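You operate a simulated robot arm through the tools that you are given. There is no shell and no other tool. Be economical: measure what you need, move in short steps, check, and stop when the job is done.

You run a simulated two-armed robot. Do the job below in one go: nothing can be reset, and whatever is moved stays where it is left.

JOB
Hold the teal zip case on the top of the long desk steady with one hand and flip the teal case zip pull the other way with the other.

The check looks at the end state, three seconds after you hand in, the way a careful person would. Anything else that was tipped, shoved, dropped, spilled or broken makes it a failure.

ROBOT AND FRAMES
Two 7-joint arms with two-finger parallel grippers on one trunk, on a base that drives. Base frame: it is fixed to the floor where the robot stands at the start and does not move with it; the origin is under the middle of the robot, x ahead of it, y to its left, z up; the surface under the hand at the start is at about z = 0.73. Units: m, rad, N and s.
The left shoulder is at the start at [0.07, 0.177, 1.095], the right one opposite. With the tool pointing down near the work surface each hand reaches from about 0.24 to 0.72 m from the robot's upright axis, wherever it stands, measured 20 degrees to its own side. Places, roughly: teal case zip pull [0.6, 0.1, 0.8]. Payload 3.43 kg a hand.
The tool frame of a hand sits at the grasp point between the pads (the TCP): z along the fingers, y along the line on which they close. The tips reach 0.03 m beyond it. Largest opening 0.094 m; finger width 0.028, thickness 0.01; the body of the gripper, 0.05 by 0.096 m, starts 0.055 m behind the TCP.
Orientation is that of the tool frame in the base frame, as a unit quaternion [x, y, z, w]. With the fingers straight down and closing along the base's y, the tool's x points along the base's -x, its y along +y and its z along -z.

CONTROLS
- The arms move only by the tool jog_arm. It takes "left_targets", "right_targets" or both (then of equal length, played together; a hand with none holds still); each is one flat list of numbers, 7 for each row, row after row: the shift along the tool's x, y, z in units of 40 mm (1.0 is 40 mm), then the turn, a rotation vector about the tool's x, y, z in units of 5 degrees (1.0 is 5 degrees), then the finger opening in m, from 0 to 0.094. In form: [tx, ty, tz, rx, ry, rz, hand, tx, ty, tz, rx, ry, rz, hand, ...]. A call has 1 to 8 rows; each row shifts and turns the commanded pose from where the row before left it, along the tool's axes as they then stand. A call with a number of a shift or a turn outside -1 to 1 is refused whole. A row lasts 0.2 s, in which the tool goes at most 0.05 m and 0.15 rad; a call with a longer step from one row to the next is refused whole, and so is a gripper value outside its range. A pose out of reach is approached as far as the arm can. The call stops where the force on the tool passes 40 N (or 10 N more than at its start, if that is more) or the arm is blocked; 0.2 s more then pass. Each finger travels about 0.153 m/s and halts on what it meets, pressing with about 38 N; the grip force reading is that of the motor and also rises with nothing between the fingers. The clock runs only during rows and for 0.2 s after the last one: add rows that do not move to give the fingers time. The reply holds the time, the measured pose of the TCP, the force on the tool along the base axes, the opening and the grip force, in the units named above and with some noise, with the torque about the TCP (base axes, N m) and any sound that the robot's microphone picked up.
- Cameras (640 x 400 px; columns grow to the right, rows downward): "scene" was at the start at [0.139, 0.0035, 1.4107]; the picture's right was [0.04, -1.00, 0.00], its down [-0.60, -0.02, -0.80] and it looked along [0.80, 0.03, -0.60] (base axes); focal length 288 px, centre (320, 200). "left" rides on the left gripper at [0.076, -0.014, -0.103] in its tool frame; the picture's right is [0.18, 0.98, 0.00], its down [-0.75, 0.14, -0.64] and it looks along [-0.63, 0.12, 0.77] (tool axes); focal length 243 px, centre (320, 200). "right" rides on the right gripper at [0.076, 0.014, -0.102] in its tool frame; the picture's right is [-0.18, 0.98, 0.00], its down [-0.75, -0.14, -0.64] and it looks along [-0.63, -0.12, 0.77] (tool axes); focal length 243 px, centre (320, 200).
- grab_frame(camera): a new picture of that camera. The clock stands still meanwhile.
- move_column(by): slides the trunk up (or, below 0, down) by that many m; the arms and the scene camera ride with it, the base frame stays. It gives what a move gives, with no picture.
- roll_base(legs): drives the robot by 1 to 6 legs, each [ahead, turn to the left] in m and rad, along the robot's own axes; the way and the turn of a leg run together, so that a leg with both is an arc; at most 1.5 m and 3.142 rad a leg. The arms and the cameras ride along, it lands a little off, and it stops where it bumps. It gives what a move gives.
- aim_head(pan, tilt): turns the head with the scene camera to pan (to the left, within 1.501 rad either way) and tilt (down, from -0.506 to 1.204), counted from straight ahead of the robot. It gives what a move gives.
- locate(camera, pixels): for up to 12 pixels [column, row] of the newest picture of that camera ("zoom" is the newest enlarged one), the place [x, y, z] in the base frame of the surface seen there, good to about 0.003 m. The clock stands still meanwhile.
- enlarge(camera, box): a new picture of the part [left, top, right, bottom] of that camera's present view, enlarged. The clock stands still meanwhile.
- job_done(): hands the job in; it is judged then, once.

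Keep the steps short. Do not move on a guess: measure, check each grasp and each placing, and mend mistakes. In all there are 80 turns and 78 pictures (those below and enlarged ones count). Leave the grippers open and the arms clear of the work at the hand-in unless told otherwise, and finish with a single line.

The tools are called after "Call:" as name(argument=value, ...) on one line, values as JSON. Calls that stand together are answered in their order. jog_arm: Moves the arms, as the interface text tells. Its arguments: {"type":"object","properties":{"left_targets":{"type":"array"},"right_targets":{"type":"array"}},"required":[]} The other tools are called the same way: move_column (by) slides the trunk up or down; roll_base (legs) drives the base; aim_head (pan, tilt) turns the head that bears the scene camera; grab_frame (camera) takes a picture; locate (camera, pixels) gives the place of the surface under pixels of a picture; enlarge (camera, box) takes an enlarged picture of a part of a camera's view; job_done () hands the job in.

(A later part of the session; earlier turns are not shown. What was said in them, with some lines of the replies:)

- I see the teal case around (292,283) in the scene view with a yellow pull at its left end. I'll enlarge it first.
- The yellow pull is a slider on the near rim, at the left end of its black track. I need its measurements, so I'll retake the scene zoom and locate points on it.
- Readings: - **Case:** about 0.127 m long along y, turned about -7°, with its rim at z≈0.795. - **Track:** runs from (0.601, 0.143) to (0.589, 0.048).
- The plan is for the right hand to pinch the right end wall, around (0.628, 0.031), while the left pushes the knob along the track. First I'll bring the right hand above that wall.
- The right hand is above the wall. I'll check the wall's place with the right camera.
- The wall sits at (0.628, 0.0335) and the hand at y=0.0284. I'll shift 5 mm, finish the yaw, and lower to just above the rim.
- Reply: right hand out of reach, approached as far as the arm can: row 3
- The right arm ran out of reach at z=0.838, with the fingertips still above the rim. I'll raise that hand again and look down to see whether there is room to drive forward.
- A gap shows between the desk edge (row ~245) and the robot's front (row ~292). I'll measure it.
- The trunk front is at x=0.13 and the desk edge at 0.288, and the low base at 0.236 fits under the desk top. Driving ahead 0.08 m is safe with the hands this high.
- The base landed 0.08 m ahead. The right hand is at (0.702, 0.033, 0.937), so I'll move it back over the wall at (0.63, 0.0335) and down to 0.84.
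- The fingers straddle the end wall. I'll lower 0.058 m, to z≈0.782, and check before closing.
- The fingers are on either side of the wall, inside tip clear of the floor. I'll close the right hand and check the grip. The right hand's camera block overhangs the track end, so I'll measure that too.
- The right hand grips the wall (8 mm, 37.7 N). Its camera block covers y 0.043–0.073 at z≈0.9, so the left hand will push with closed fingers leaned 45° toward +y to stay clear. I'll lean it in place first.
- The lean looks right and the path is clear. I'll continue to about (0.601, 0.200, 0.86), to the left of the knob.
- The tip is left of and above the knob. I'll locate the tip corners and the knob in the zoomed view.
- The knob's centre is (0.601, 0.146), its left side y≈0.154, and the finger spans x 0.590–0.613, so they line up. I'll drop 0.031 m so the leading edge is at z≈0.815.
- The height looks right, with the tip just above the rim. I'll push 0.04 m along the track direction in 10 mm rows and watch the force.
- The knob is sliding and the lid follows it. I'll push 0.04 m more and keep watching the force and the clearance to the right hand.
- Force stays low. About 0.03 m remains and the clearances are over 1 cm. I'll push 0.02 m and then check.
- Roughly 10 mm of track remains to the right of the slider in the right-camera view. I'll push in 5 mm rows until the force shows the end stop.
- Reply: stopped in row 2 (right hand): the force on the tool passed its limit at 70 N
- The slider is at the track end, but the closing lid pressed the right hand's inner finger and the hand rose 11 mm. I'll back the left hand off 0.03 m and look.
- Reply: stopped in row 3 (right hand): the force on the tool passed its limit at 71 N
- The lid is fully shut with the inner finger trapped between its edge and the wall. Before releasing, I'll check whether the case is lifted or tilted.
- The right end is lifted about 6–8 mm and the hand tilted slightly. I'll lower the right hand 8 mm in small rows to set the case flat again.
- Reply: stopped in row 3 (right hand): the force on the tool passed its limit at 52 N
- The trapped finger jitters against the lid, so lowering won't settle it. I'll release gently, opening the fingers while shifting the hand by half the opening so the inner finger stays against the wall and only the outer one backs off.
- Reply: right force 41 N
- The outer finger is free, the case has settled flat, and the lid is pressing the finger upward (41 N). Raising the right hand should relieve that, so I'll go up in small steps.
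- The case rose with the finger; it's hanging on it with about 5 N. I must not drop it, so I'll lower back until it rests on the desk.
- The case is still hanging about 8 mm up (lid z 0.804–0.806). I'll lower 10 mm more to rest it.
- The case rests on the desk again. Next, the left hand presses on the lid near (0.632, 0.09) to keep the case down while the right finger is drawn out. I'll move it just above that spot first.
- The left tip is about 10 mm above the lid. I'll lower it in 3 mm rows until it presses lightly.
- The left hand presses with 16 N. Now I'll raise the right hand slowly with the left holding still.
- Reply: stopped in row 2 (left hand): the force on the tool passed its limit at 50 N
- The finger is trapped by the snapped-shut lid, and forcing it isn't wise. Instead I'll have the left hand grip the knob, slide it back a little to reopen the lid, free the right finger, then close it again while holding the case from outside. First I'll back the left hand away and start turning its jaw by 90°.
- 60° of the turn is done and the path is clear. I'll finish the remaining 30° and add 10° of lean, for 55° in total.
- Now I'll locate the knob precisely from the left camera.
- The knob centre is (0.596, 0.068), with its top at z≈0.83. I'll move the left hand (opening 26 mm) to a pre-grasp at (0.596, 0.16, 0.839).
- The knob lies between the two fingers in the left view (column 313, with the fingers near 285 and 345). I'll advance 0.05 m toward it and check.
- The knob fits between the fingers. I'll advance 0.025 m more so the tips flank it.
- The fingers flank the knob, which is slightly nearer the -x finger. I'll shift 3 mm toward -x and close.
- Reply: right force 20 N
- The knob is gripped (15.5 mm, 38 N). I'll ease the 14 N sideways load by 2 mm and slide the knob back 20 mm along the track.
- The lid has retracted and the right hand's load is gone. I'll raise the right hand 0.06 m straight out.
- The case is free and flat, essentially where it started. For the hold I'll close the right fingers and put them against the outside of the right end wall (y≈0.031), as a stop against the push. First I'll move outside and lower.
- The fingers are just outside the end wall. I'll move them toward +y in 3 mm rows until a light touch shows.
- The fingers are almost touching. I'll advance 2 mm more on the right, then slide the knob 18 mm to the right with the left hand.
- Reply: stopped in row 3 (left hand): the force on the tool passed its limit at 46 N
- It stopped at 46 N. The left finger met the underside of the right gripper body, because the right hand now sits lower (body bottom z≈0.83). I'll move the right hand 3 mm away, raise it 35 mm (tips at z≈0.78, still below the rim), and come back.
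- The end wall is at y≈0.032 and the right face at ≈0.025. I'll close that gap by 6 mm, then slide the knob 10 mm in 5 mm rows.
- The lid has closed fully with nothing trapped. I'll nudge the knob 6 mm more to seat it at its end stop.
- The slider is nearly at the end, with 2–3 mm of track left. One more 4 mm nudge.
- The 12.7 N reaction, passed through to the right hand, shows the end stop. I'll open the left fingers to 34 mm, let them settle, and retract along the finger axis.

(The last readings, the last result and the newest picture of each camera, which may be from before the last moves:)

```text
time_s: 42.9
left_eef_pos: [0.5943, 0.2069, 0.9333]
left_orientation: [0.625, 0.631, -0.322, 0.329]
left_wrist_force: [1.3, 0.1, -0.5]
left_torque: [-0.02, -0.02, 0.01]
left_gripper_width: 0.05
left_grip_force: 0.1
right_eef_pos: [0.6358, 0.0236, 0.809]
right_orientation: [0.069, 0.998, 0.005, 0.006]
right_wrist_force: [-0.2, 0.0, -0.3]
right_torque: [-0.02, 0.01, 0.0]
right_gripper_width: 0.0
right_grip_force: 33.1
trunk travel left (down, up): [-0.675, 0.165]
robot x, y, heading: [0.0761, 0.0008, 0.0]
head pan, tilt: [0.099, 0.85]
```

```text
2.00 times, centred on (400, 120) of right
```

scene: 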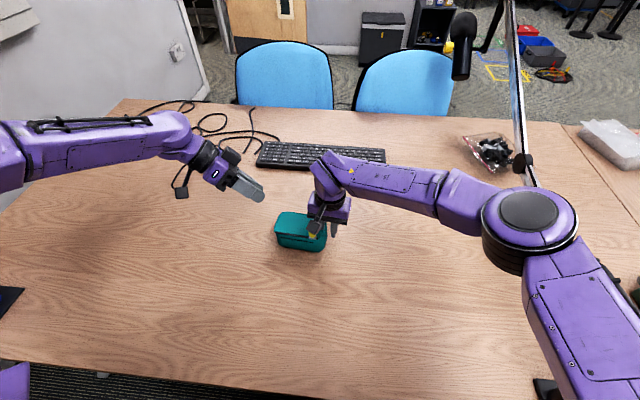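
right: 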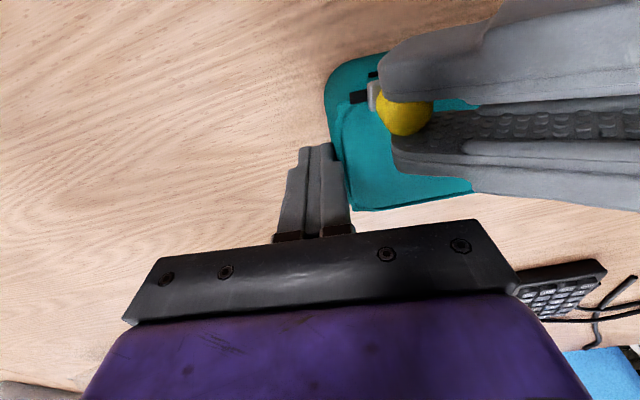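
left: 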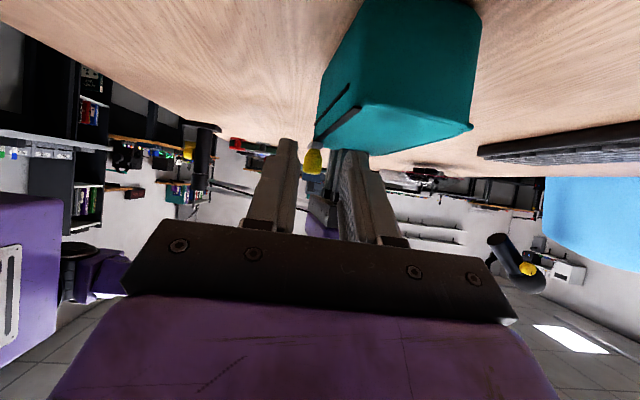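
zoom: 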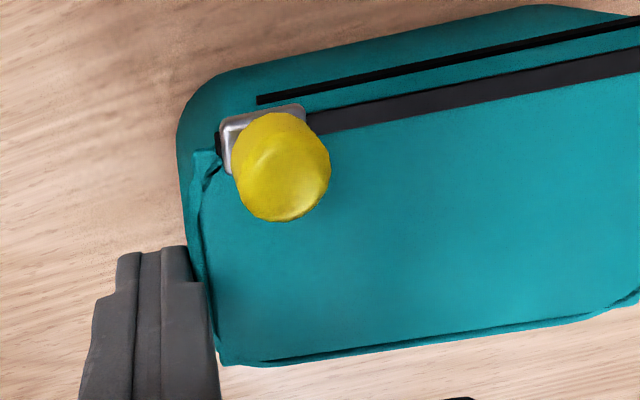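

The slider sits at the right end of the track, the lid is closed and the case is flat. I'll move the right hand away (-y, then up), open both grippers and clear the arms.

Call:
jog_arm(right_targets=[0, -0.3, 0, 0, 0, 0, 0, 0, -0.8, 0, 0, 0, 0, 0, 0, -0.5, -0.8, 0, 0, 0, 0, 0, 0, -1, 0, 0, 0, 0, 0, 0, -1, 0, 0, 0, 0.05, 0, 0, -1, 0, 0, 0, 0.09, 0, 0, 0, 0, 0, 0, 0.09], left_targets=[0, 0, -0.5, 0, 0, 0, 0.07, 0, 0, -1, 0, 0, 0, 0.09, 0, 0, -1, 0, 0, 0, 0.09, 0, 0, 0, 0, 0, 0, 0.09, 0, 0, 0, 0, 0, 0, 0.09, 0, 0, 0, 0, 0, 0, 0.09, 0, 0, 0, 0, 0, 0, 0.09])

Call:
grab_frame(camera="scene")

Call:
enlarge(camera="scene", box=[252, 190, 342, 260])

Call:
locate(camera="zoom", pixels=[[430, 255], [435, 240], [250, 160], [410, 220], [160, 240], [190, 310], [420, 340]])

```text
time_s: 44.5
left_eef_pos: [0.5959, 0.2884, 0.9865]
left_orientation: [0.625, 0.631, -0.322, 0.328]
left_wrist_force: [0.4, 0.6, -1.3]
left_torque: [0.02, -0.01, -0.03]
left_gripper_width: 0.0899
left_grip_force: 0.0
right_eef_pos: [0.6259, -0.0437, 0.9572]
right_orientation: [0.068, 0.998, 0.004, 0.006]
right_wrist_force: [0.1, 0.2, 0.3]
right_torque: [-0.03, 0.02, 0.0]
right_gripper_width: 0.09
right_grip_force: 0.0
trunk travel left (down, up): [-0.675, 0.165]
robot x, y, heading: [0.0759, 0.0016, 0.0]
head pan, tilt: [0.099, 0.85]
```

```text
11 pictures are left
```

scene: 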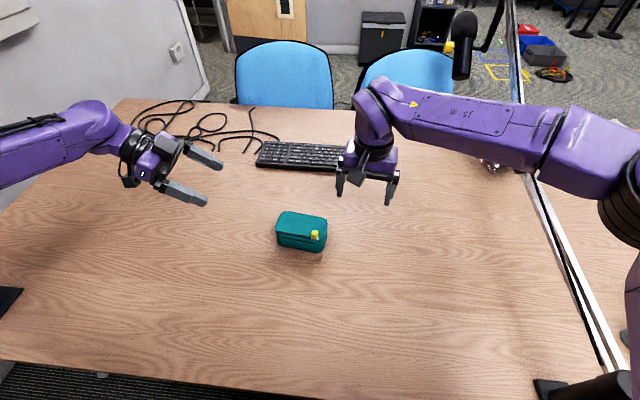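

```text
5.71 times, centred on (297, 225) of scene
```

zoom: 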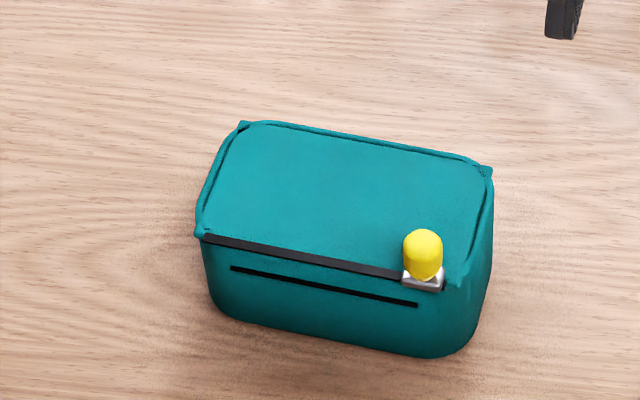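

```text
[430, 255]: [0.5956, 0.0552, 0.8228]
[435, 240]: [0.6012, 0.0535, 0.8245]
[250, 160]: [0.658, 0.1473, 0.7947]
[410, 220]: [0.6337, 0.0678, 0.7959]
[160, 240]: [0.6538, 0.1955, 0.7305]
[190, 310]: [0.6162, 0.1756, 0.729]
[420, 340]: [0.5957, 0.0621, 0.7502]
```

The knob is at the right end (y≈0.057), the lid is closed and flat at z≈0.795, and the case is about where it started. The arms are clear with the grippers open, so I'm handing in.

Call:
job_done()

```text
The job is handed in.
```

The zip pull is now at the right-hand end of its track with the lid closed, and the case sits flat within a few mm of its start, though it was briefly lifted about 25 mm when a right finger got trapped under the closing lid on the first try, so I did the final slide with the right hand braced against the end wall instead of gripping it.
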